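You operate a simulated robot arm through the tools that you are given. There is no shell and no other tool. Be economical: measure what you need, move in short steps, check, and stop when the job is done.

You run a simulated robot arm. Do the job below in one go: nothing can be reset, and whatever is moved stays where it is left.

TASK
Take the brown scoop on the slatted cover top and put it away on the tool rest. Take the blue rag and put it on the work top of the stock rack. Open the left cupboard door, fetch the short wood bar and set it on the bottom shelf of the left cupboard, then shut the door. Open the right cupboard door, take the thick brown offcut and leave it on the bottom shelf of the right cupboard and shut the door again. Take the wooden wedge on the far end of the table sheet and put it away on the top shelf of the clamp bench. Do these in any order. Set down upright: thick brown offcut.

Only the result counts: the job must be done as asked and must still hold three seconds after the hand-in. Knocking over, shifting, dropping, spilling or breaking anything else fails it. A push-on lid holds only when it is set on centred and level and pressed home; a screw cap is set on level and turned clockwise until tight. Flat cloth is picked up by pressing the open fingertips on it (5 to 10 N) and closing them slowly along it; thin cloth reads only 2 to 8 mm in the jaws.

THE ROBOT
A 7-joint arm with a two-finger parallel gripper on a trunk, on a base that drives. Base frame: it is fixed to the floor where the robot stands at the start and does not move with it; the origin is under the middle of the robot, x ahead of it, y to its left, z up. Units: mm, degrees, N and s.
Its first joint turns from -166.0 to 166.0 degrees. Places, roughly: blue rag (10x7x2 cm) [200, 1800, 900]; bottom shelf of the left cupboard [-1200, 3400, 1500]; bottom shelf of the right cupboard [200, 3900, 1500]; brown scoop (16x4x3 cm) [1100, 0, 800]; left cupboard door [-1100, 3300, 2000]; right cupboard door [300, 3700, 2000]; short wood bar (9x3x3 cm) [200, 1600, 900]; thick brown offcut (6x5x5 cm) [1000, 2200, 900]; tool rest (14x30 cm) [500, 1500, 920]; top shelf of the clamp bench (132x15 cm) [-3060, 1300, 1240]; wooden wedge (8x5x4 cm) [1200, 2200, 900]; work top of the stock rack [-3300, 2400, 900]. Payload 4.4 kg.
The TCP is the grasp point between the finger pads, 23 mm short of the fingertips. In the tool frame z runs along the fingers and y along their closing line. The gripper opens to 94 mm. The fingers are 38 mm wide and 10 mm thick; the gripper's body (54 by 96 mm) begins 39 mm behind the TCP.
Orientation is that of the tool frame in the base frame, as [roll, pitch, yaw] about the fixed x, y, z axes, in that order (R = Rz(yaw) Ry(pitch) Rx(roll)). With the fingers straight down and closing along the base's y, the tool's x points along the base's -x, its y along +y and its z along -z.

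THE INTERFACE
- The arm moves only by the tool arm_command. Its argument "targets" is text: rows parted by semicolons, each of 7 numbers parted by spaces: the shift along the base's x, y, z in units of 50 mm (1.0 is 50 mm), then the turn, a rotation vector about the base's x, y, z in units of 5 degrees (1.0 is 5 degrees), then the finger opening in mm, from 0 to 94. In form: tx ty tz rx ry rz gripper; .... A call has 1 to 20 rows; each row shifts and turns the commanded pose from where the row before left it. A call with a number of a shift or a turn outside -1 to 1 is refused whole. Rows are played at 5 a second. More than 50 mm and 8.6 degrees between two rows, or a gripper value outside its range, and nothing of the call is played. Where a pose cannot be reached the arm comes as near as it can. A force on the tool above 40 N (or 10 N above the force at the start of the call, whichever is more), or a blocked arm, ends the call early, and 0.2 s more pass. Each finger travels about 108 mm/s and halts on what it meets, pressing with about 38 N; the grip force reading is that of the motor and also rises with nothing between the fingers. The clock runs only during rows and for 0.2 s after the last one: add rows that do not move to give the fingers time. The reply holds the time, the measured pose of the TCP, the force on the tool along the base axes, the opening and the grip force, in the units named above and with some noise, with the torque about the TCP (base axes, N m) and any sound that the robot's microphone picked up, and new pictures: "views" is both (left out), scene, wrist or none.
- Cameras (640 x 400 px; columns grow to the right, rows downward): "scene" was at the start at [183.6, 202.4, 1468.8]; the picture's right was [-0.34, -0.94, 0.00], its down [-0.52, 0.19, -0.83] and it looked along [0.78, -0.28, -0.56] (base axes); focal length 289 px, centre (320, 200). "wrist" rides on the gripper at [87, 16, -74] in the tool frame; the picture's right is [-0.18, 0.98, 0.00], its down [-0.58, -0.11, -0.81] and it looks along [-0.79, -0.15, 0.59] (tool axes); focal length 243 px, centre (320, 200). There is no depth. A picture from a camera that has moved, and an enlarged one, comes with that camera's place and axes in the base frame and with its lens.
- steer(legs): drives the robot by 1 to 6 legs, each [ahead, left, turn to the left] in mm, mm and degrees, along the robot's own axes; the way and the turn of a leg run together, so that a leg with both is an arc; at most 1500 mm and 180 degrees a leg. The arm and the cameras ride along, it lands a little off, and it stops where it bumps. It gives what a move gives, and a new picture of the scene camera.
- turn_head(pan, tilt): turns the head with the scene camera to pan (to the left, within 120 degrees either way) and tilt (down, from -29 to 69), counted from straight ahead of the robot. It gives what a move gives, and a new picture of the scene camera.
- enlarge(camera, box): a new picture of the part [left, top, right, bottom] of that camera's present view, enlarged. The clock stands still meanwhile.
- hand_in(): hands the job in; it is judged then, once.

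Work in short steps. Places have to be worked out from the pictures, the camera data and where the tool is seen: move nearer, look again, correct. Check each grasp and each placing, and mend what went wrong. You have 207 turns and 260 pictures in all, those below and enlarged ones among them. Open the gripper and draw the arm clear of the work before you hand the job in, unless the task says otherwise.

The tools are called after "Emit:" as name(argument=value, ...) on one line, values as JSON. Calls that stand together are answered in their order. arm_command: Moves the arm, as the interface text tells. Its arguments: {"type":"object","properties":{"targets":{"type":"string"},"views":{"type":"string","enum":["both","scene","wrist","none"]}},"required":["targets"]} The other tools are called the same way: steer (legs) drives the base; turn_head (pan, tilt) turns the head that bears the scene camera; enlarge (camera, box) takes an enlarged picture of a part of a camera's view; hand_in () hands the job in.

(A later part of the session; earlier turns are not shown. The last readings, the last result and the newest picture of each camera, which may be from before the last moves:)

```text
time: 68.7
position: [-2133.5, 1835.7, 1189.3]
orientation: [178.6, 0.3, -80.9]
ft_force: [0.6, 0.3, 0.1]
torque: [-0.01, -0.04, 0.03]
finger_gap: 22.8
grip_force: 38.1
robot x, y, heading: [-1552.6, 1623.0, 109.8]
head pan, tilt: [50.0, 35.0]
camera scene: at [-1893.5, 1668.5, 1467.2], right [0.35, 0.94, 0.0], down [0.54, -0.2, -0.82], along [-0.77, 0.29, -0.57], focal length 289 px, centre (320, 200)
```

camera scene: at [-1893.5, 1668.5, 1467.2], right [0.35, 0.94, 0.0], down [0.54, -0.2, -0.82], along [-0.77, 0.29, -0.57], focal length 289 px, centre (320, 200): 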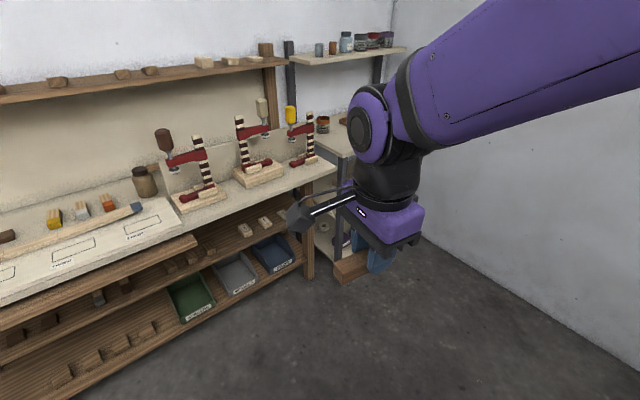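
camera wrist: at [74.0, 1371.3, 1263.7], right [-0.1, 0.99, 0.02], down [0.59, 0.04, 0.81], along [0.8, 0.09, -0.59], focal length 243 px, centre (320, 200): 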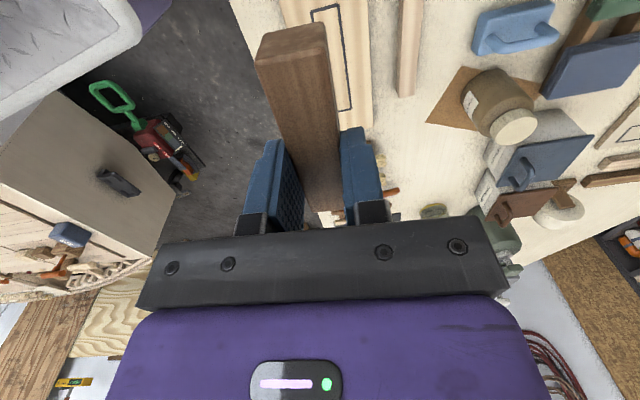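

Good view of the clamp bench and stock rack for later. I continue to the cupboards and look at them.

Emit:
steer(legs=[[200, -651, 0], [200, 0, 0]])

Emit:
turn_head(pan=-10, tilt=-5)

```text
time: 73.6
position: [-1654.4, 2427.5, 1189.9]
orientation: [178.6, 0.3, -81.6]
ft_force: [0.9, -0.2, -0.9]
torque: [-0.01, -0.03, 0.0]
finger_gap: 22.6
grip_force: 38.1
robot x, y, heading: [-1079.2, 2207.9, 108.7]
head pan, tilt: [50.0, 35.0]
camera scene: at [-1417.3, 2256.9, 1467.2], right [0.36, 0.93, 0.0], down [0.53, -0.21, -0.82], along [-0.76, 0.3, -0.57], focal length 289 px, centre (320, 200)
```

scene: 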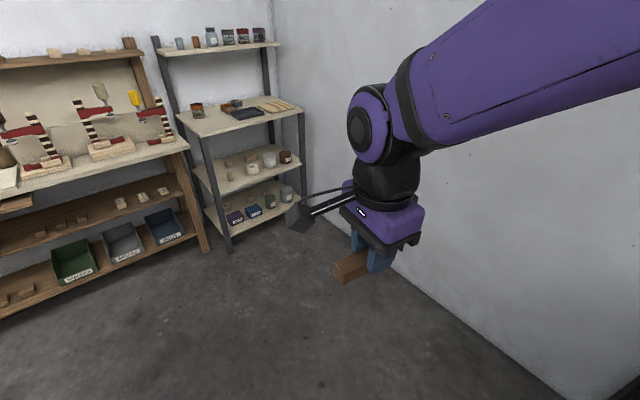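

```text
time: 74.9
position: [-1654.2, 2425.6, 1190.1]
orientation: [178.6, 0.2, -81.6]
ft_force: [0.1, 0.4, -0.6]
torque: [0.01, 0.03, -0.01]
finger_gap: 22.5
grip_force: 38.0
robot x, y, heading: [-1080.0, 2207.1, 108.9]
head pan, tilt: [-10.0, -5.0]
camera scene: at [-1348.6, 2311.5, 1531.0], right [0.99, 0.15, 0.0], down [-0.01, 0.09, -1.0], along [-0.15, 0.98, 0.09], focal length 289 px, centre (320, 200)
```

scene: 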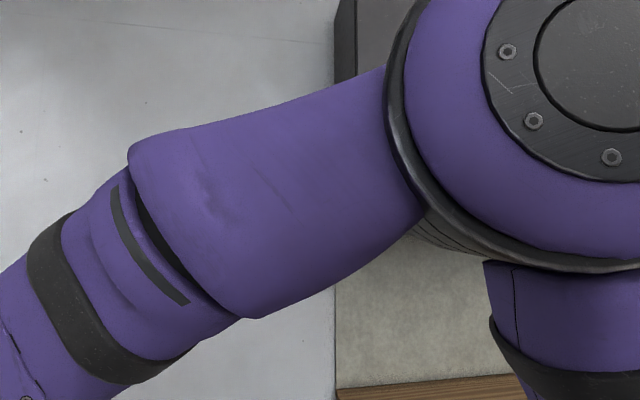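

The arm blocks the head's view. I swing it to the robot's front right.

Emit:
arm_command(targets=".6 .7 0 0 0 0 18;.6 .7 0 0 0 0 18;.6 .7 0 0 0 0 18;.6 .7 0 0 0 0 18;.75 .6 0 0 0 0 18;.75 .6 0 0 0 0 18;.75 .6 0 0 0 0 18;.75 .6 0 0 0 0 18;.75 .6 0 0 0 0 18;.75 .6 0 0 0 0 18;.8 .5 0 0 0 0 18;.85 .5 0 0 0 0 18;.85 .5 0 0 0 0 18;.85 .4 0 0 0 0 18;0 0 0 0 0 0 18", views="scene")

```text
time: 78.1
position: [-1141.9, 2841.7, 1192.1]
orientation: [178.6, 0.3, -81.7]
ft_force: [0.1, -0.2, -0.7]
torque: [-0.01, -0.01, 0.0]
finger_gap: 22.4
grip_force: 37.9
robot x, y, heading: [-1080.7, 2210.3, 108.7]
head pan, tilt: [-10.0, -5.0]
camera scene: at [-1348.6, 2311.5, 1531.1], right [0.99, 0.15, 0.0], down [-0.01, 0.09, -1.0], along [-0.15, 0.98, 0.09], focal length 289 px, centre (320, 200)
```

scene: 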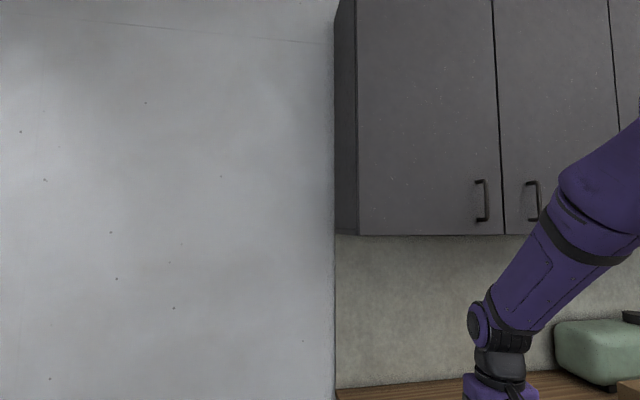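

I get a clean view of the left door: handle ≈(-966, 3315, 1615), hinge at left edge (-1367, 3186), width ≈488. Now I look down at the counter for a free parking spot for the bar.

Emit:
turn_head(pan=-10, tilt=30)

```text
time: 79.1
position: [-1141.8, 2842.0, 1191.0]
orientation: [178.6, 0.3, -81.7]
ft_force: [0.5, 0.8, 0.8]
torque: [-0.03, 0.01, 0.02]
finger_gap: 22.4
grip_force: 38.5
robot x, y, heading: [-1085.6, 2211.2, 108.7]
head pan, tilt: [-10.0, 30.0]
camera scene: at [-1348.9, 2314.5, 1475.1], right [0.99, 0.15, 0.0], down [0.08, -0.49, -0.87], along [-0.13, 0.86, -0.5], focal length 289 px, centre (320, 200)
```

scene: 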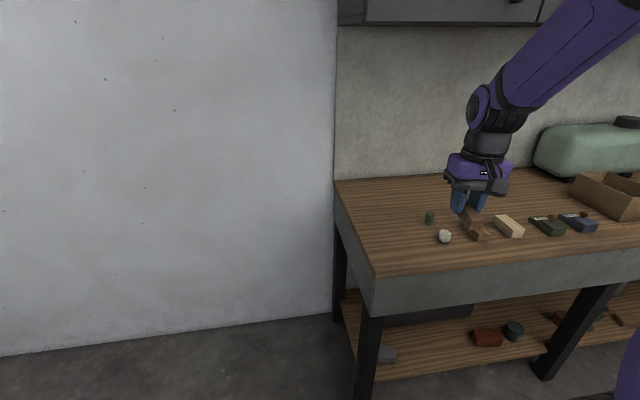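

Counter top z≈900. Free spot at the front left of the counter ≈(-1240, 3030). I move over there, align the bar with the cupboard depth, and lower it partway.

Emit:
arm_command(targets="-.416 .828 0 0 0 .97 18;-.416 .828 0 0 0 .97 18;-.416 .828 0 0 0 0 18;-.416 .828 0 0 0 0 18;-.416 .828 0 0 0 0 18;0 0 -.9 0 0 0 18;0 0 -.9 0 0 0 18;0 0 -.9 0 0 0 18;0 0 -.9 0 0 0 18;0 0 -.8 0 0 0 18;0 0 0 0 0 0 18", views="both")

```text
time: 81.5
position: [-1244.3, 3045.9, 969.3]
orientation: [178.5, 0.4, -71.9]
ft_force: [0.3, 0.9, -0.3]
torque: [0.02, 0.0, -0.02]
finger_gap: 22.7
grip_force: 37.7
robot x, y, heading: [-1081.3, 2207.3, 108.8]
head pan, tilt: [-10.0, 30.0]
camera scene: at [-1348.9, 2314.4, 1475.0], right [0.99, 0.15, 0.0], down [0.08, -0.49, -0.87], along [-0.13, 0.86, -0.5], focal length 289 px, centre (320, 200)
camera wrist: at [-1231.3, 2959.0, 1043.3], right [-0.99, -0.13, 0.03], down [-0.06, 0.59, 0.81], along [-0.12, 0.8, -0.59], focal length 243 px, centre (320, 200)
```

scene: 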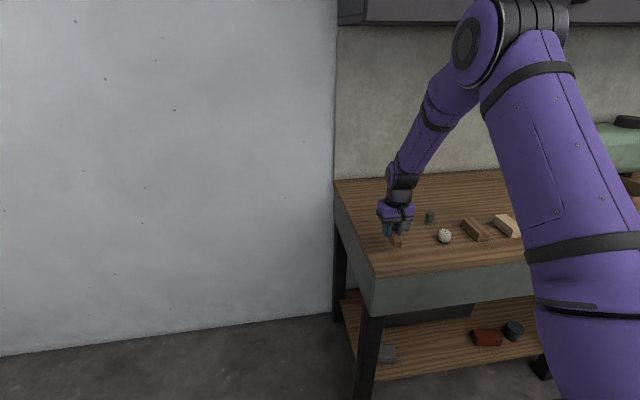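
wrist: 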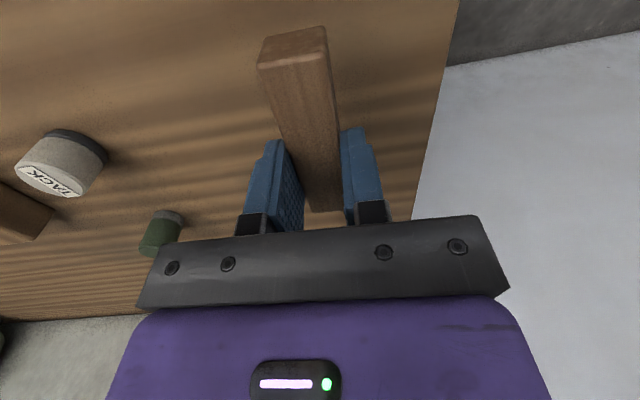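

Clear spot. I lower gently to contact.

Emit:
arm_command(targets="0 0 -.5 0 0 0 18;0 0 -.2 0 0 0 18;0 0 -.08 0 0 0 18;0 0 -.08 0 0 0 18;0 0 -.08 0 0 0 18;0 0 -.08 0 0 0 18;0 0 -.08 0 0 0 18;0 0 -.08 0 0 0 18;0 0 -.08 0 0 0 18;0 0 -.08 0 0 0 18", views="wrist")

```text
time: 82.6
position: [-1246.8, 3049.3, 928.9]
orientation: [178.6, 0.6, -71.9]
ft_force: [0.6, -2.8, 19.3]
torque: [-0.39, -0.35, -0.04]
finger_gap: 22.6
grip_force: 38.3
robot x, y, heading: [-1078.6, 2208.3, 108.6]
head pan, tilt: [-10.0, 30.0]
stopped in row 5: the force on the tool passed its limit at 46 N (the readings are from after the stop); the commanded pose is now the measured one
camera wrist: at [-1233.1, 2962.5, 1003.1], right [-0.99, -0.13, 0.03], down [-0.06, 0.58, 0.81], along [-0.12, 0.8, -0.59], focal length 243 px, centre (320, 200)
```

wrist: 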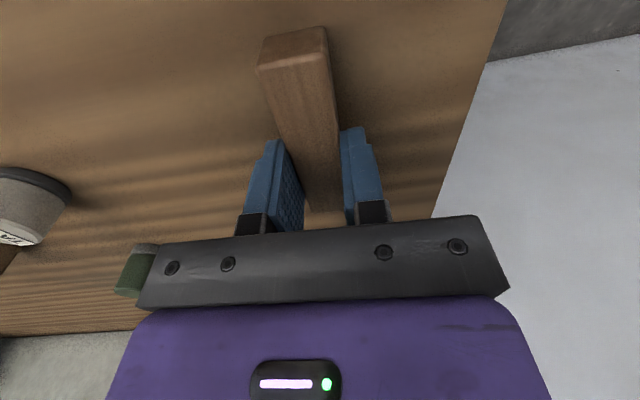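

Bar is down on the counter. I release and rise, then start flipping the gripper's yaw (so the camera will be on top when the tool points forward).

Emit:
arm_command(targets="0 0 .02 0 0 0 30;0 0 0 0 0 0 45;0 0 0 0 0 0 45;0 0 .8 0 0 0 45;0 0 1 0 0 0 45;0 0 1 0 0 0 45;0 0 1 0 0 -1 45;0 0 1 0 0 -1 45;0.4 -.2 .8 0 0 -1 45;.4 -.2 .8 0 0 -1 45;.4 -.2 .6 0 0 -1 45;.4 -.2 .4 0 0 -1 45;0.4 -.2 .4 0 0 -1 45;0 0 0 0 0 -1 45;0 0 0 0 0 -1 45;0 0 0 0 0 -1 45;0 0 0 0 0 -1 45;0 0 0 0 0 -1 45;0 0 0 0 0 -1 45;0 0 0 0 0 -1 45", views="scene")

```text
time: 86.8
position: [-1146.6, 2999.7, 1319.3]
orientation: [178.6, 0.5, -142.0]
ft_force: [0.3, 0.5, 0.8]
torque: [-0.02, -0.02, 0.01]
finger_gap: 45.2
grip_force: 0.1
robot x, y, heading: [-1081.1, 2208.8, 108.6]
head pan, tilt: [-10.0, 30.0]
camera scene: at [-1348.9, 2314.4, 1475.0], right [0.99, 0.15, 0.0], down [0.08, -0.49, -0.87], along [-0.13, 0.86, -0.5], focal length 289 px, centre (320, 200)
```

scene: 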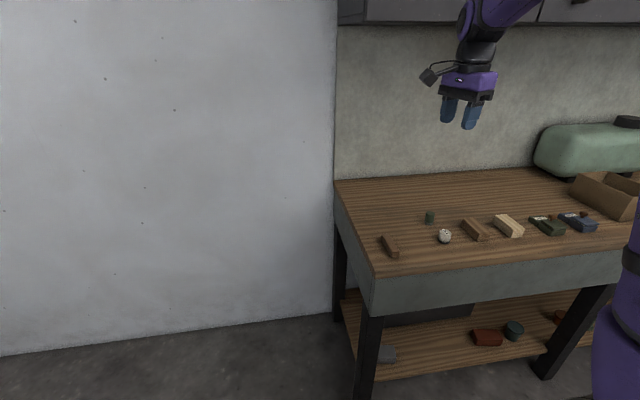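

The bar rests on the counter. I continue the yaw flip while retracting toward the robot.

Emit:
arm_command(targets=".08 -.24 0 0 0 -1 45;.08 -.24 0 0 0 -1 45;.08 -.24 0 0 0 -1 45;.08 -.24 0 0 0 -1 45;.08 -.24 0 0 0 -1 45;.08 -.24 0 0 0 -1 45;.08 -.24 0 0 0 -1 45;.08 -.24 0 0 0 -1 45;.08 -.24 0 0 0 -1 45;.08 -.24 0 0 0 -1 45;.08 -.24 0 0 0 -1 45;.08 -.24 0 0 0 -1 45;.08 -.24 0 0 0 -1 45;.08 -.24 0 0 0 -1 45;.08 -.24 0 0 0 -1 45;.08 -.24 0 0 0 -1 45;.08 -.24 0 0 0 -1 45;.08 -.24 0 0 0 -1 45;.08 -.24 0 0 0 -1 45;.08 -.24 0 0 0 -1 45", views="none")

```text
time: 91.0
position: [-1066.7, 2760.9, 1317.9]
orientation: [178.6, 0.6, 118.2]
ft_force: [0.2, -0.4, 0.1]
torque: [-0.02, -0.02, -0.01]
finger_gap: 44.9
grip_force: 0.2
robot x, y, heading: [-1086.6, 2207.4, 108.8]
head pan, tilt: [-10.0, 30.0]
```

Flip works. Now I drive the base ahead 160 and right 445 to face the door handle.

Emit:
steer(legs=[[160, 0, -0.5], [0, -445, 0]])

Emit:
arm_command(targets="0 0 0 0 0 -1 45;0 0 0 0 0 -1 45;-.085 .264 .31 .951 .309 0 45;-.085 .264 .31 .951 .309 0 45;-.085 .264 .31 .951 .309 0 45;-.085 .264 .31 .951 .309 0 45;-.085 .264 .31 .951 .309 0 45;-.085 .264 .31 .951 .309 0 45;-.085 .264 .31 .951 .309 0 45;-.085 .264 .31 .951 .309 0 45;-.085 .264 .31 .951 .309 0 45;0 0 0 0 0 0 45", views="both")

```text
time: 94.7
position: [-687.1, 3054.1, 1318.4]
orientation: [178.6, 0.5, 117.3]
ft_force: [-0.6, -0.7, 0.6]
torque: [-0.03, 0.0, -0.01]
finger_gap: 45.1
grip_force: 0.0
robot x, y, heading: [-711.2, 2502.0, 107.9]
head pan, tilt: [-10.0, 30.0]
camera scene: at [-977.0, 2613.1, 1475.0], right [0.99, 0.14, 0.0], down [0.07, -0.5, -0.87], along [-0.12, 0.86, -0.5], focal length 289 px, centre (320, 200)
```

scene: 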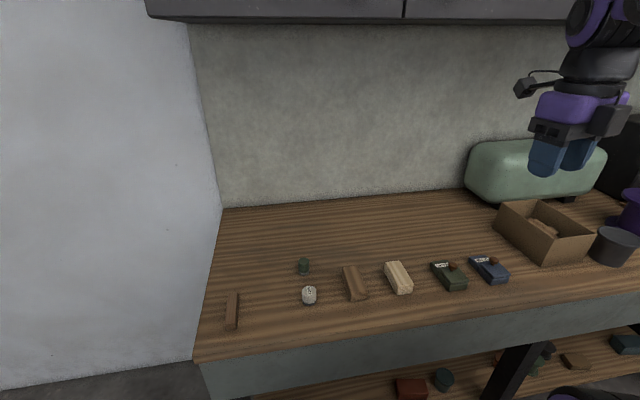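

```text
time: 97.3
position: [-726.0, 3174.9, 1458.6]
orientation: [179.4, -44.5, 106.9]
ft_force: [-1.0, 0.3, 0.0]
torque: [-0.04, -0.01, 0.02]
finger_gap: 45.2
grip_force: 0.1
robot x, y, heading: [-708.1, 2505.5, 108.0]
head pan, tilt: [-10.0, 30.0]
camera scene: at [-977.1, 2613.1, 1475.0], right [0.99, 0.14, 0.0], down [0.07, -0.5, -0.87], along [-0.12, 0.86, -0.5], focal length 289 px, centre (320, 200)
camera wrist: at [-713.8, 3187.3, 1572.2], right [0.98, 0.15, -0.12], down [0.17, -0.97, 0.17], along [-0.09, -0.18, -0.98], focal length 243 px, centre (320, 200)
```

scene: 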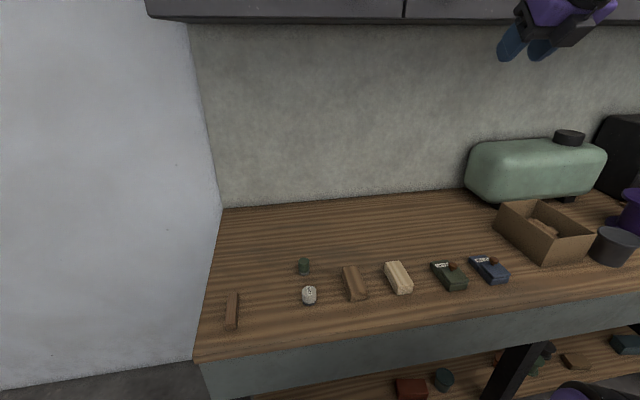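
wrist: 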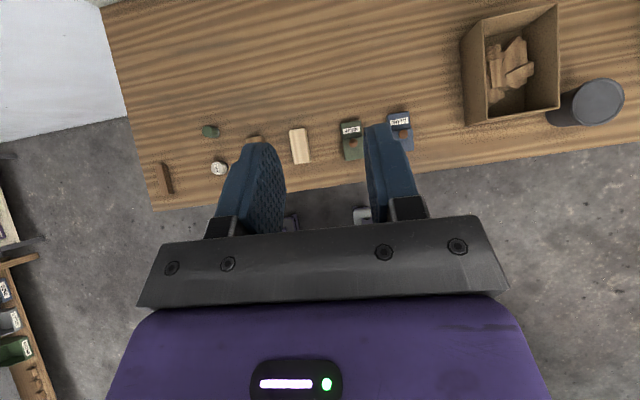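

Reach is fine. I finish levelling the tool to point at the door, shifting to the handle's column, then look.

Emit:
arm_command(targets="-.428 -.012 .35 .951 .309 0 45;-.428 -.012 .35 .951 .309 0 45;-.428 -.012 .35 .951 .309 0 45;-.428 -.012 .35 .951 .309 0 45;-.428 -.012 .35 .951 .309 0 45;-.428 -.012 .35 .951 .309 0 45;-.428 -.012 .35 .951 .309 0 45;-.428 -.012 .35 .951 .309 0 45;-.428 -.012 .35 .951 .309 0 45;0 0 0 0 0 0 45", views="wrist")

Emit:
turn_head(pan=0, tilt=-10)

```text
time: 99.5
position: [-917.9, 3169.7, 1613.5]
orientation: [-128.2, -89.0, 54.7]
ft_force: [-0.5, -0.1, 0.2]
torque: [-0.02, 0.02, 0.03]
finger_gap: 45.1
grip_force: 0.1
robot x, y, heading: [-712.0, 2504.8, 108.0]
head pan, tilt: [-10.0, 30.0]
camera wrist: at [-880.6, 3103.7, 1701.1], right [0.94, 0.28, -0.2], down [0.12, -0.81, -0.57], along [-0.32, 0.51, -0.8], focal length 243 px, centre (320, 200)
```

wrist: 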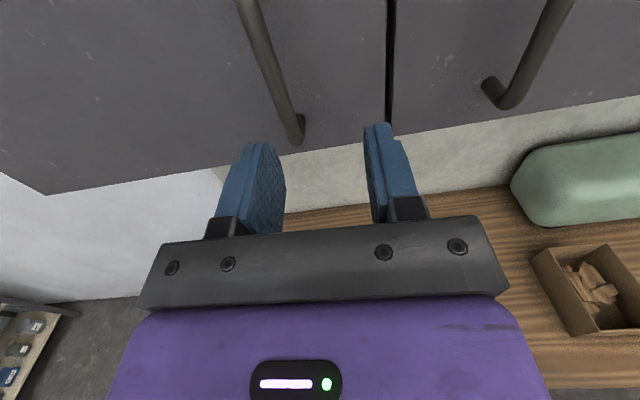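

```text
time: 100.6
position: [-917.7, 3169.2, 1613.7]
orientation: [-130.4, -89.1, 56.9]
ft_force: [-0.5, -0.2, 0.4]
torque: [0.0, 0.04, -0.01]
finger_gap: 44.9
grip_force: 0.1
robot x, y, heading: [-709.3, 2501.1, 108.1]
head pan, tilt: [0.0, -10.0]
camera scene: at [-990.6, 2603.7, 1538.5], right [0.95, 0.31, 0.0], down [-0.05, 0.16, -0.98], along [-0.3, 0.94, 0.17], focal length 289 px, centre (320, 200)
```

scene: 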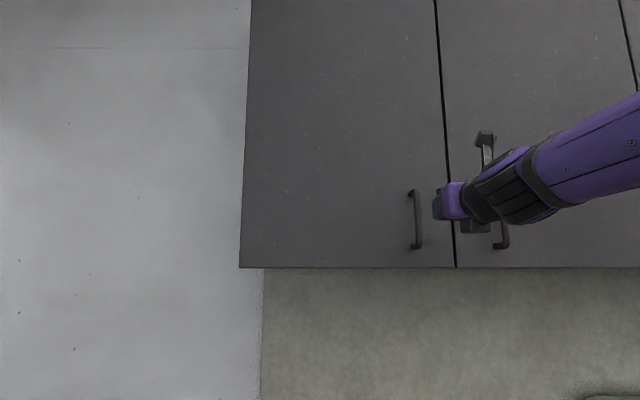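

Triangulation from three views agrees: handle bar at (-985, 3267), z 1545–1664. I shift left 33 mm, then advance ~104 mm to straddle it.

Emit:
arm_command(targets="-.628 -.204 -.1 0 0 0 45;-.21 .66 0 0 0 0 45;-.21 .66 0 0 0 0 45;-.21 .66 0 0 0 0 45;0 0 0 0 0 0 45", views="both")

```text
time: 101.8
position: [-977.7, 3256.3, 1606.7]
orientation: [-130.5, -88.9, 57.0]
ft_force: [0.3, -0.1, -1.0]
torque: [0.01, 0.0, 0.02]
finger_gap: 44.8
grip_force: 0.1
robot x, y, heading: [-707.0, 2502.4, 107.9]
head pan, tilt: [0.0, -10.0]
camera scene: at [-990.6, 2603.6, 1538.6], right [0.95, 0.31, 0.0], down [-0.05, 0.17, -0.98], along [-0.3, 0.94, 0.17], focal length 289 px, centre (320, 200)
camera wrist: at [-940.6, 3191.2, 1694.3], right [0.94, 0.28, -0.2], down [0.12, -0.81, -0.57], along [-0.32, 0.51, -0.8], focal length 243 px, centre (320, 200)
```

scene: 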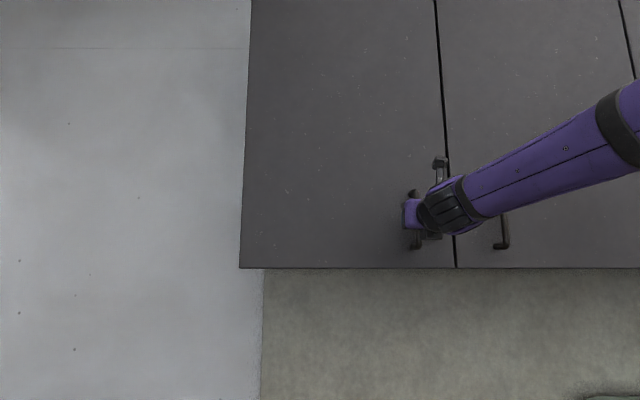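
wrist: 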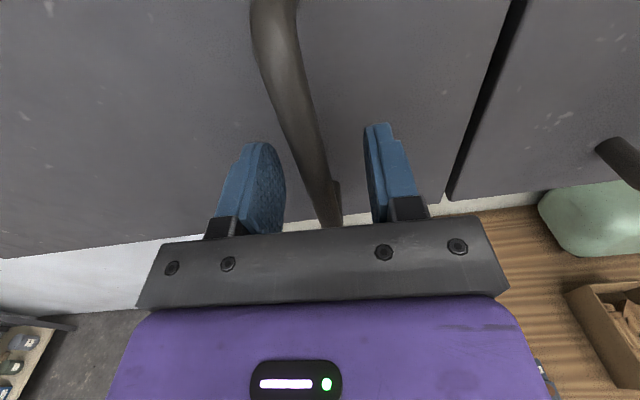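

The handle is between the fingers. I advance 6 mm and close.

Emit:
arm_command(targets="-.04 .114 0 0 0 0 45;0 0 0 0 0 0 20;0 0 0 0 0 0 5;0 0 0 0 0 0 5;0 0 0 0 0 0 5", views="wrist")

```text
time: 103.0
position: [-980.7, 3263.0, 1608.5]
orientation: [-131.6, -89.2, 58.2]
ft_force: [-2.4, 0.4, 0.2]
torque: [0.75, -1.65, 0.04]
finger_gap: 14.1
grip_force: 44.9
robot x, y, heading: [-711.6, 2502.9, 108.0]
head pan, tilt: [0.0, -10.0]
camera wrist: at [-944.2, 3196.7, 1695.5], right [0.94, 0.28, -0.2], down [0.12, -0.81, -0.57], along [-0.32, 0.51, -0.8], focal length 243 px, centre (320, 200)
```

wrist: 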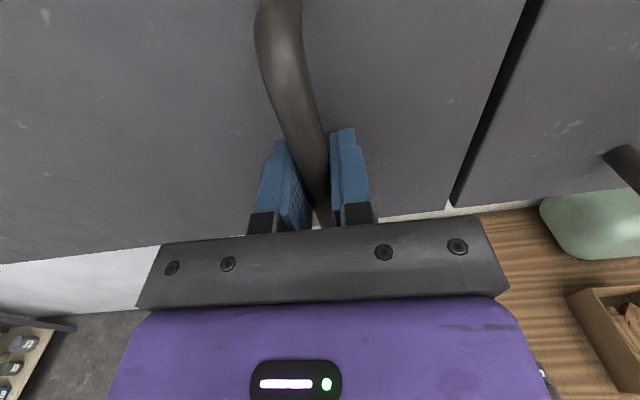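

Gripped on the handle. I pull along the door's arc (hinge ≈390 mm to the left), first 20° with the tool following.

Emit:
arm_command(targets=".112 -.67 0 0 0 -1 5;.054 -.678 0 0 0 -1 5;-.006 -.68 0 0 0 -1 5;-.066 -.678 0 0 0 -1 5", views="scene")

```text
time: 104.0
position: [-974.9, 3126.2, 1608.4]
orientation: [-132.0, -89.0, 38.4]
ft_force: [4.0, 0.1, -3.4]
torque: [0.31, -1.7, 0.2]
finger_gap: 14.1
grip_force: 44.9
robot x, y, heading: [-709.2, 2503.5, 107.7]
head pan, tilt: [0.0, -10.0]
camera scene: at [-990.3, 2604.2, 1538.6], right [0.95, 0.31, 0.0], down [-0.05, 0.16, -0.98], along [-0.3, 0.94, 0.17], focal length 289 px, centre (320, 200)
```

scene: 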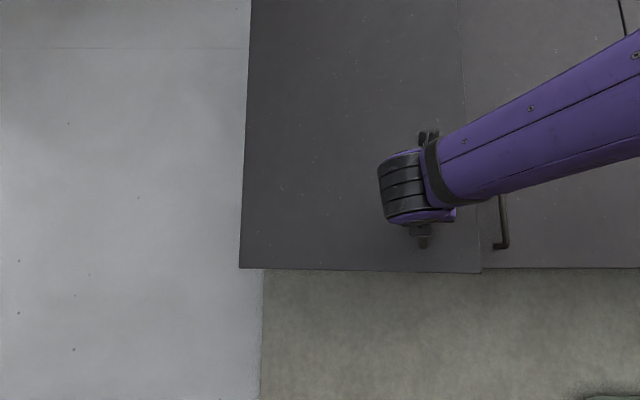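

Door moves freely. Continue along the arc to ~50°.

Emit:
arm_command(targets="-.124 -.668 0 0 0 -1 5;-.184 -.654 0 0 0 -1 5;-.238 -.639 0 0 0 -1 5;-.293 -.612 0 0 0 -1 5;-.345 -.588 0 0 0 -1 5;-.395 -.553 0 0 0 -1 5", views="scene")

```text
time: 104.9
position: [-1007.9, 3017.7, 1608.2]
orientation: [-139.0, -89.2, 28.6]
ft_force: [9.4, -4.0, 0.8]
torque: [-0.23, -1.78, -0.12]
finger_gap: 14.0
grip_force: 44.6
robot x, y, heading: [-710.1, 2503.5, 108.0]
head pan, tilt: [0.0, -10.0]
stopped in row 4: the force on the tool passed its limit at 44 N (the readings are from after the stop); the commanded pose is now the measured one
camera scene: at [-989.4, 2603.6, 1538.7], right [0.95, 0.31, 0.0], down [-0.05, 0.17, -0.98], along [-0.3, 0.94, 0.17], focal length 289 px, centre (320, 200)
```

scene: 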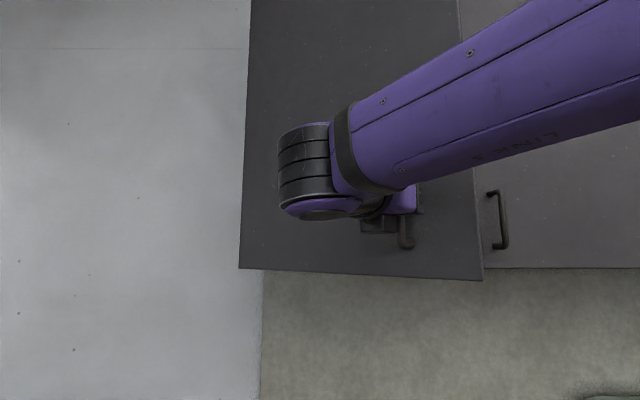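

The arc radius is a bit smaller than assumed; a refit gives hinge at (u -295, n 3440), R 372, door ~39° open. I continue with the corrected arc.

Emit:
arm_command(targets="-.311 -.57 0 0 0 -.9 5;-.358 -.543 0 0 0 -.9 5;-.405 -.508 0 0 0 -.9 5;-.448 -.472 0 0 0 -.9 5;-.486 -.431 0 0 0 -.9 5", views="scene")

```text
time: 105.3
position: [-1017.5, 2995.1, 1608.8]
orientation: [-144.4, -89.1, 29.9]
ft_force: [15.8, -7.6, 3.2]
torque: [-0.61, -1.7, -0.1]
finger_gap: 14.0
grip_force: 44.7
robot x, y, heading: [-711.6, 2503.9, 108.0]
head pan, tilt: [0.0, -10.0]
stopped in row 2: the force on the tool passed its limit at 46 N (the readings are from after the stop); the commanded pose is now the measured one
camera scene: at [-988.7, 2603.1, 1538.8], right [0.95, 0.31, 0.0], down [-0.05, 0.17, -0.98], along [-0.3, 0.94, 0.17], focal length 289 px, centre (320, 200)
```

scene: 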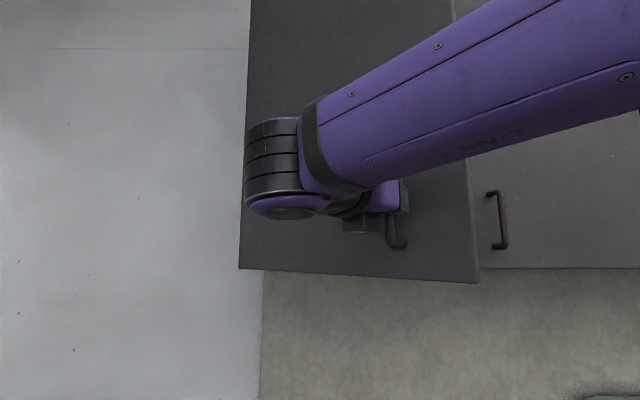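

Residual force is radially outward, so the true radius is larger than my fit. I ease outward a few mm and read.

Emit:
arm_command(targets=".1 -.045 0 0 0 0 5;0 0 0 0 0 0 5", views="none")

```text
time: 105.9
position: [-1018.0, 2993.8, 1608.7]
orientation: [-144.5, -89.2, 30.6]
ft_force: [-12.0, 6.5, 4.3]
torque: [-0.64, -1.75, 0.05]
finger_gap: 13.8
grip_force: 44.8
robot x, y, heading: [-710.1, 2503.1, 107.8]
head pan, tilt: [0.0, -10.0]
stopped in row 2: the force on the tool passed its limit at 42 N (the readings are from after the stop); the commanded pose is now the measured one
```

Stiff contact; refit hinge (u -308, n 3442), R 385. I go on in finer 3° steps.

Emit:
arm_command(targets="-.202 -.349 0 0 0 -.6 5;-.219 -.336 0 0 0 -.6 5;-.236 -.327 0 0 0 -.6 5;-.254 -.314 0 0 0 -.6 5;-.27 -.298 0 0 0 -.6 5;-.286 -.286 0 0 0 -.6 5", views="none")

```text
time: 106.9
position: [-1072.9, 2910.8, 1610.7]
orientation: [-148.8, -88.3, 27.8]
ft_force: [-25.7, 31.3, 1.3]
torque: [-0.89, -0.28, -0.04]
finger_gap: 21.5
grip_force: 19.3
robot x, y, heading: [-708.9, 2501.0, 107.9]
head pan, tilt: [0.0, -10.0]
stopped in row 5: the force on the tool passed its limit at 59 N (the readings are from after the stop); the commanded pose is now the measured one
```

The finger gap widened to 21.5, so something is prying. I look.

Emit:
arm_command(targets="0 0 0 0 0 0 24", views="both")

```text
time: 107.3
position: [-1074.6, 2903.8, 1612.0]
orientation: [-138.5, -88.3, 17.5]
ft_force: [-12.8, 11.6, -2.4]
torque: [-0.12, -0.36, -0.02]
finger_gap: 31.7
grip_force: 8.4
robot x, y, heading: [-710.0, 2503.5, 108.1]
head pan, tilt: [0.0, -10.0]
camera scene: at [-991.8, 2604.7, 1538.3], right [0.95, 0.31, 0.0], down [-0.05, 0.16, -0.98], along [-0.3, 0.94, 0.17], focal length 289 px, centre (320, 200)
camera wrist: at [-1095.2, 2832.1, 1699.9], right [0.84, -0.51, -0.2], down [-0.52, -0.64, -0.56], along [0.15, 0.58, -0.8], focal length 243 px, centre (320, 200)
```

scene: 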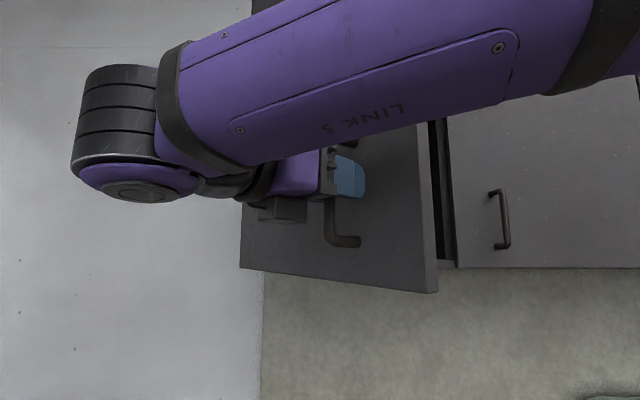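
wrist: 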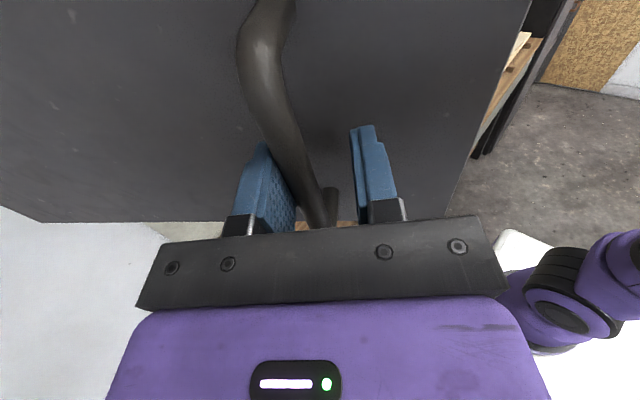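

The door is about 60° open, which leaves enough room on its right side. I release the handle, retreat, then drop below door height while tilting the tool 45° down.

Emit:
arm_command(targets="0 0 0 0 0 0 50;0 0 0 0 0 0 60;-.3 -.52 0 0 0 0 60;-.45 -.78 0 0 0 0 60;-.3 -.5 0 0 0 0 60;0 0 -.8 -.866 .5 0 60;0 0 -.8 -.866 .5 0 60;0 0 -.8 -.866 .5 0 60;0 0 -.8 -.866 .5 0 60;0 0 -.8 -.866 .5 0 60;0 0 -.8 -.866 .5 0 60;0 0 -.8 -.866 .5 0 60;0 0 -.8 -.866 .5 0 60;0 0 -.8 -.866 .5 0 60;0 0 0 0 0 0 60", views="both")

```text
time: 109.3
position: [-1106.1, 2873.6, 1490.7]
orientation: [179.8, -62.7, 57.6]
ft_force: [0.2, -0.6, -0.2]
torque: [-0.01, -0.01, 0.0]
finger_gap: 60.2
grip_force: 0.0
robot x, y, heading: [-709.0, 2502.9, 107.9]
head pan, tilt: [0.0, -10.0]
stopped in row 9: the arm was blocked; the commanded pose is now the measured one
camera scene: at [-990.1, 2612.9, 1506.9], right [0.96, 0.27, 0.0], down [0.05, -0.17, -0.98], along [-0.27, 0.95, -0.18], focal length 289 px, centre (320, 200)
camera wrist: at [-1107.1, 2842.3, 1601.0], right [0.78, -0.6, -0.16], down [-0.62, -0.77, -0.15], along [-0.04, 0.22, -0.98], focal length 243 px, centre (320, 200)
```

scene: 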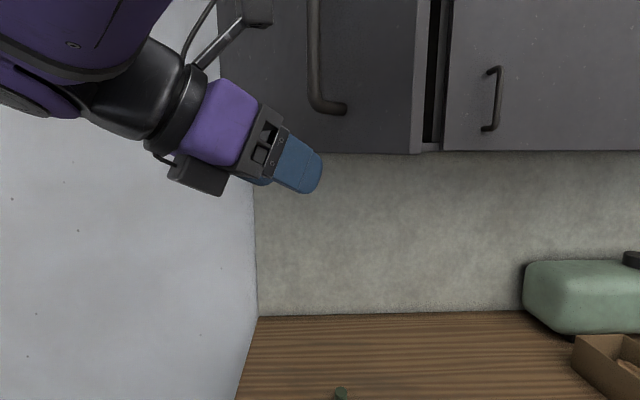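
wrist: 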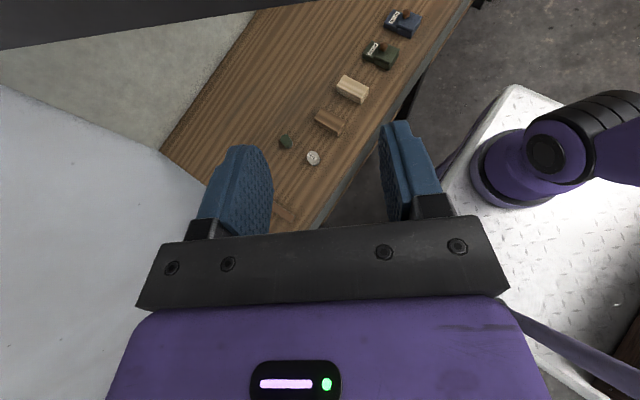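

The forearm came down onto the robot's own head mast. I reverse the last motion to free it.

Emit:
arm_command(targets="0 0 .8 .866 -.5 0 60;0 0 .8 .866 -.5 0 60;0 0 .8 .866 -.5 0 60;0 0 0 0 0 0 60", views="scene")

```text
time: 110.3
position: [-1098.2, 2891.4, 1613.6]
orientation: [-178.7, -75.4, 56.0]
ft_force: [-0.9, 0.3, -0.1]
torque: [0.0, -0.01, -0.01]
finger_gap: 60.3
grip_force: 0.3
robot x, y, heading: [-714.1, 2505.6, 107.6]
head pan, tilt: [0.0, -10.0]
camera scene: at [-1019.6, 2593.6, 1526.9], right [0.79, 0.62, 0.0], down [-0.02, 0.03, -1.0], along [-0.62, 0.79, 0.04], focal length 289 px, centre (320, 200)
```

scene: 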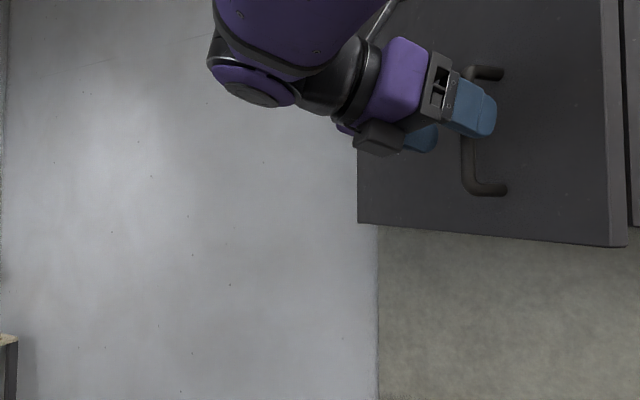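

The arm is clear but still close to the handle. I back the fingers away along the tool axis, then drive left and back to free space to reconfigure.

Emit:
arm_command(targets="-.44 -.67 0 0 0 0 60;-.44 -.67 0 0 0 0 60;0 0 0 0 0 0 60", views="scene")

```text
time: 111.0
position: [-1114.5, 2872.0, 1627.0]
orientation: [179.2, -68.8, 57.8]
ft_force: [-0.3, 0.0, -0.2]
torque: [-0.02, -0.04, 0.01]
finger_gap: 59.8
grip_force: 0.2
robot x, y, heading: [-709.8, 2501.6, 108.1]
head pan, tilt: [0.0, -10.0]
stopped in row 3: the arm was blocked; the commanded pose is now the measured one
camera scene: at [-1009.4, 2600.9, 1527.5], right [0.86, 0.5, 0.0], down [-0.02, 0.04, -1.0], along [-0.5, 0.86, 0.05], focal length 289 px, centre (320, 200)
```

scene: 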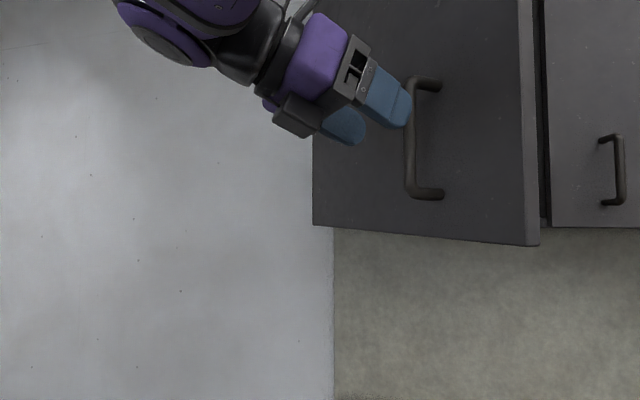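

Fingers are now outside (left of) the handle, so driving left takes them away from the door. I drive left then back.

Emit:
steer(legs=[[0, 450, 0], [-350, 0, 0]])

```text
time: 115.6
position: [-1423.4, 2402.6, 1625.1]
orientation: [179.0, -68.9, 56.7]
ft_force: [0.7, -1.0, 0.8]
torque: [0.02, 0.01, 0.01]
finger_gap: 60.1
grip_force: 0.1
robot x, y, heading: [-1025.9, 2026.8, 106.8]
head pan, tilt: [0.0, -10.0]
camera scene: at [-1325.1, 2126.5, 1527.8], right [0.86, 0.51, 0.0], down [-0.03, 0.04, -1.0], along [-0.51, 0.86, 0.05], focal length 289 px, centre (320, 200)
```

scene: 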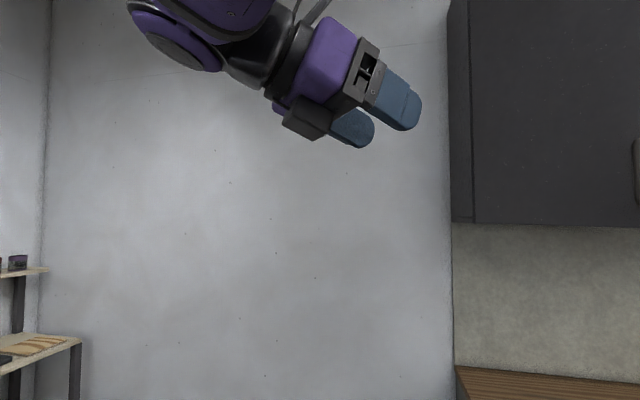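

Free space here. I swing the arm forward and to the right, turning the tool to face the cupboard wall and tilting it 45° down.

Emit:
arm_command(targets="-.27 .91 0 0 0 0 60;-.27 .91 0 0 0 0 60;-.27 .91 0 0 0 0 60;-.27 .91 0 0 0 0 60;.71 .214 0 0 0 1 60;.71 .214 0 0 0 1 60;.71 .214 0 0 0 1 60;.71 .214 0 0 0 1 60;.71 .214 0 0 0 1 60;.71 .214 0 0 0 1 60;.71 .214 0 0 0 1 60;.71 .214 0 0 0 1 60;.71 .214 0 0 0 1 60;.71 .214 0 0 0 1 60;0 0 -.8 -.951 -.309 0 60;0 0 -.8 -.951 -.309 0 60;0 0 -.8 -.951 -.309 0 60;0 0 -.8 -.951 -.309 0 60;0 0 -.8 -.951 -.309 0 60;0 0 0 0 0 0 60", views="none")

Emit:
turn_head(pan=-5, tilt=0)

```text
time: 119.8
position: [-1120.9, 2690.8, 1425.8]
orientation: [178.3, -43.9, 107.3]
ft_force: [0.1, -0.6, -0.1]
torque: [0.03, 0.01, -0.01]
finger_gap: 59.9
grip_force: 0.1
robot x, y, heading: [-1028.1, 2025.2, 106.7]
head pan, tilt: [0.0, -10.0]
```

```text
time: 120.5
position: [-1121.9, 2691.0, 1425.9]
orientation: [178.3, -44.0, 107.3]
ft_force: [-0.6, -0.1, 0.6]
torque: [0.0, -0.02, 0.02]
finger_gap: 60.1
grip_force: 0.1
robot x, y, heading: [-1025.0, 2025.5, 106.7]
head pan, tilt: [-5.0, 0.0]
camera scene: at [-1298.5, 2138.2, 1523.4], right [0.98, 0.2, 0.0], down [0.0, 0.0, -1.0], along [-0.2, 0.98, 0.0], focal length 289 px, centre (320, 200)
```

scene: 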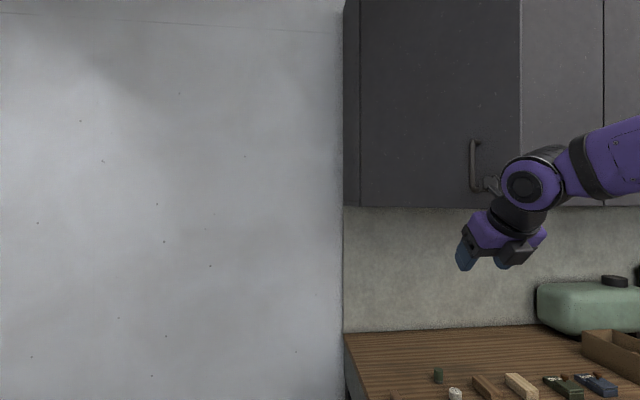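

Pose is right. I drive ahead 200 and descend above the bar on the counter.

Emit:
steer(legs=[[200, 0, 1]])

Emit:
turn_head(pan=-5, tilt=30)

```text
time: 122.1
position: [-1188.7, 2882.7, 1426.1]
orientation: [178.3, -44.0, 108.0]
ft_force: [0.1, -0.1, -0.3]
torque: [-0.01, 0.0, 0.01]
finger_gap: 60.3
grip_force: 0.1
robot x, y, heading: [-1083.9, 2214.2, 107.3]
head pan, tilt: [-5.0, 0.0]
camera scene: at [-1359.2, 2328.4, 1523.3], right [0.98, 0.21, 0.0], down [0.0, 0.0, -1.0], along [-0.21, 0.98, 0.0], focal length 289 px, centre (320, 200)
```

scene: 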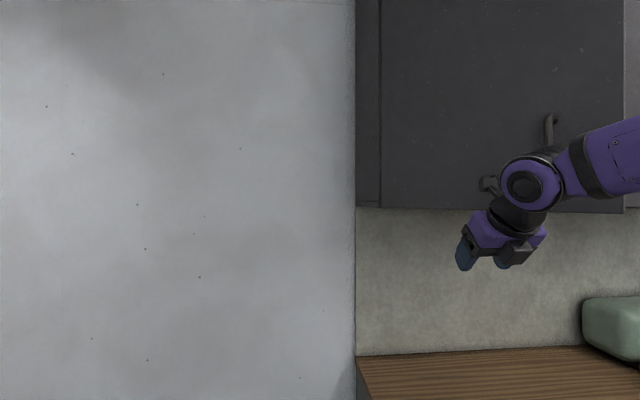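

```text
time: 123.0
position: [-1188.7, 2883.4, 1426.2]
orientation: [178.3, -43.9, 108.0]
ft_force: [0.6, 0.2, -0.3]
torque: [0.01, 0.02, 0.01]
finger_gap: 60.0
grip_force: 0.0
robot x, y, heading: [-1085.0, 2217.4, 107.2]
head pan, tilt: [-5.0, 30.0]
camera scene: at [-1359.3, 2328.8, 1475.1], right [0.98, 0.21, 0.0], down [0.11, -0.49, -0.87], along [-0.19, 0.85, -0.5], focal length 289 px, centre (320, 200)
```

scene: 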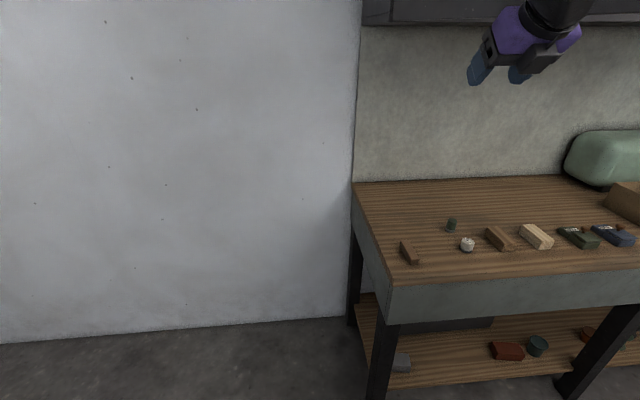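

Bar seen at ≈(-1244, 3030), as expected. I descend to just above it.

Emit:
arm_command(targets="-.107 .294 -.852 0 0 0 50;-.107 .294 -.852 0 0 0 50;-.107 .294 -.852 0 0 0 50;-.107 .294 -.852 0 0 0 50;-.107 .294 -.852 0 0 0 50;-.107 .294 -.852 0 0 0 50;-.107 .294 -.852 0 0 0 50;-.107 .294 -.852 0 0 0 50;-.107 .294 -.852 0 0 0 50;-.107 .294 -.852 0 0 0 50;0 0 0 0 0 0 50", views="both")

```text
time: 125.4
position: [-1231.8, 3015.2, 1031.7]
orientation: [178.2, -43.9, 108.0]
ft_force: [0.1, 0.7, 0.2]
torque: [0.03, 0.01, 0.02]
finger_gap: 49.8
grip_force: 0.1
out of reach, approached as far as the arm can: row 5, 6
robot x, y, heading: [-1084.1, 2215.0, 107.4]
head pan, tilt: [-5.0, 30.0]
camera scene: at [-1359.4, 2328.5, 1475.0], right [0.98, 0.22, 0.0], down [0.11, -0.49, -0.87], along [-0.19, 0.85, -0.5], focal length 289 px, centre (320, 200)
camera wrist: at [-1222.1, 3029.7, 1146.9], right [0.98, 0.16, -0.11], down [0.17, -0.97, 0.17], along [-0.07, -0.19, -0.98], focal length 243 px, centre (320, 200)
```

scene: 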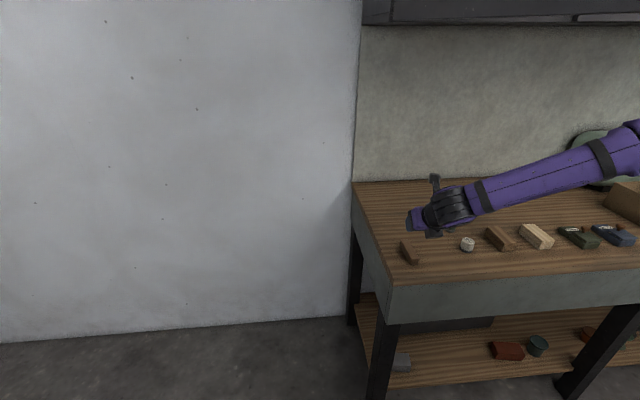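
wrist: 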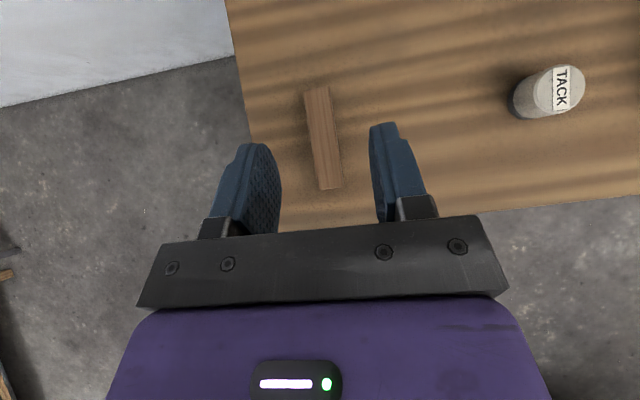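

Bar centre ≈(-1243, 3041), axis 106°. I lower onto it, probing gently at the end.

Emit:
arm_command(targets="-.11 .25 -.8 0 0 0 50;-.11 .25 -.6 0 0 0 50;0 0 -.3 0 0 0 50;0 0 -.1 0 0 0 50;0 0 -.1 0 0 0 50;0 0 -.06 0 0 0 50;0 0 -.06 0 0 0 50;0 0 0 0 0 0 50", views="wrist")

```text
time: 127.2
position: [-1242.2, 3044.8, 931.4]
orientation: [178.2, -43.9, 108.0]
ft_force: [1.2, -0.6, 0.1]
torque: [0.01, -0.02, -0.01]
finger_gap: 50.0
grip_force: 0.1
robot x, y, heading: [-1085.8, 2221.8, 107.3]
head pan, tilt: [-5.0, 30.0]
camera wrist: at [-1230.9, 3058.9, 1045.5], right [0.98, 0.16, -0.11], down [0.17, -0.97, 0.18], along [-0.08, -0.19, -0.98], focal length 243 px, centre (320, 200)
```

wrist: 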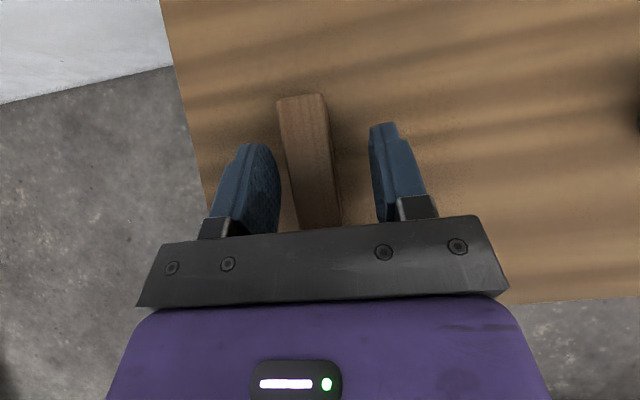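

Bar lies between the fingers. Close slowly.

Emit:
arm_command(targets="0 0 0 0 0 0 34;0 0 0 0 0 0 26;0 0 0 0 0 0 15;0 0 0 0 0 0 15;0 0 0 0 0 0 15;0 0 .6 0 0 0 15;0 0 .8 0 0 0 15;0 0 0 0 0 0 15", views="both")

```text
time: 129.0
position: [-1238.8, 3046.3, 1003.7]
orientation: [178.3, -43.8, 108.0]
ft_force: [0.2, 0.1, -0.2]
torque: [-0.02, 0.02, 0.01]
finger_gap: 22.9
grip_force: 38.3
robot x, y, heading: [-1085.3, 2218.6, 107.4]
head pan, tilt: [-5.0, 30.0]
camera scene: at [-1359.3, 2328.9, 1475.0], right [0.98, 0.21, 0.0], down [0.11, -0.49, -0.87], along [-0.19, 0.85, -0.5], focal length 289 px, centre (320, 200)
camera wrist: at [-1229.2, 3059.7, 1118.4], right [0.98, 0.16, -0.11], down [0.17, -0.97, 0.18], along [-0.08, -0.19, -0.98], focal length 243 px, centre (320, 200)
```

scene: 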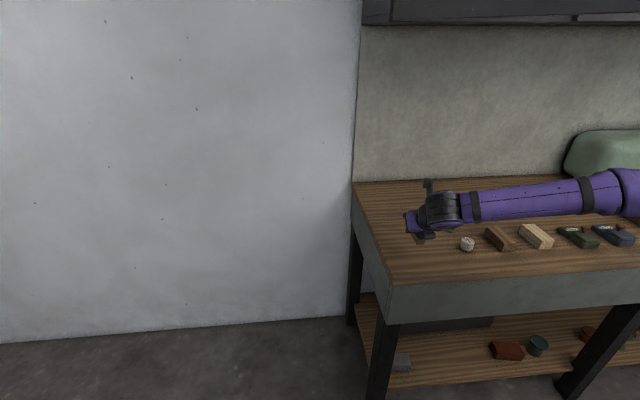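
wrist: 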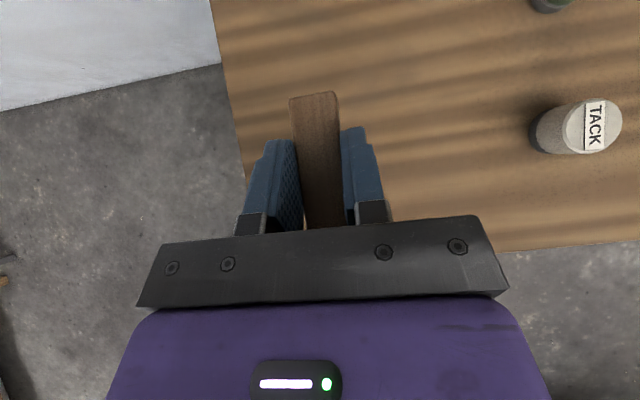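

Bar held at 22.9 mm. I raise to ~1150 and retract from under the open door.

Emit:
arm_command(targets="0 0 .9 0 0 0 15;0 0 .9 0 0 0 15;0 0 .9 0 0 0 15;.28 -.86 0 0 0 0 15;.28 -.86 0 0 0 0 15;.28 -.86 0 0 0 0 15;.28 -.86 0 0 0 0 15;.28 -.86 0 0 0 0 15;.28 -.86 0 0 0 0 15;0 0 0 0 0 0 15", views="none")

Emit:
turn_head(pan=-5, tilt=0)

```text
time: 131.2
position: [-1170.8, 2868.2, 1180.7]
orientation: [178.4, -43.8, 107.9]
ft_force: [-0.2, 0.5, 0.6]
torque: [0.0, 0.02, 0.0]
finger_gap: 22.8
grip_force: 37.8
out of reach, approached as far as the arm can: row 7, 8, 9
robot x, y, heading: [-1084.1, 2218.7, 107.6]
head pan, tilt: [-5.0, 30.0]
```

```text
time: 132.2
position: [-1170.2, 2868.1, 1180.8]
orientation: [178.3, -43.8, 107.9]
ft_force: [0.3, -0.2, -0.5]
torque: [0.01, 0.0, 0.04]
finger_gap: 22.8
grip_force: 37.6
robot x, y, heading: [-1083.5, 2217.7, 107.6]
head pan, tilt: [-5.0, 0.0]
camera scene: at [-1359.2, 2328.4, 1523.3], right [0.98, 0.21, 0.0], down [0.0, 0.0, -1.0], along [-0.21, 0.98, 0.0], focal length 289 px, centre (320, 200)
```

scene: 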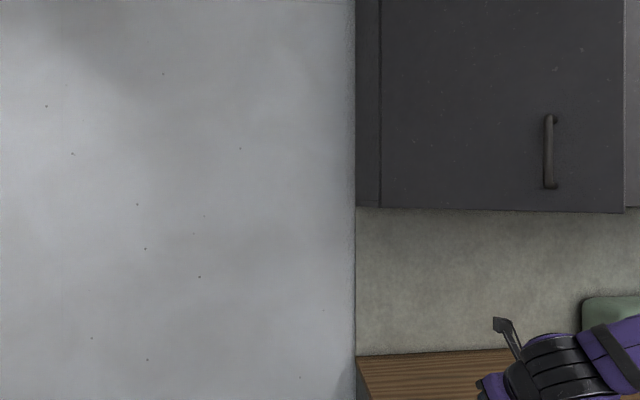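

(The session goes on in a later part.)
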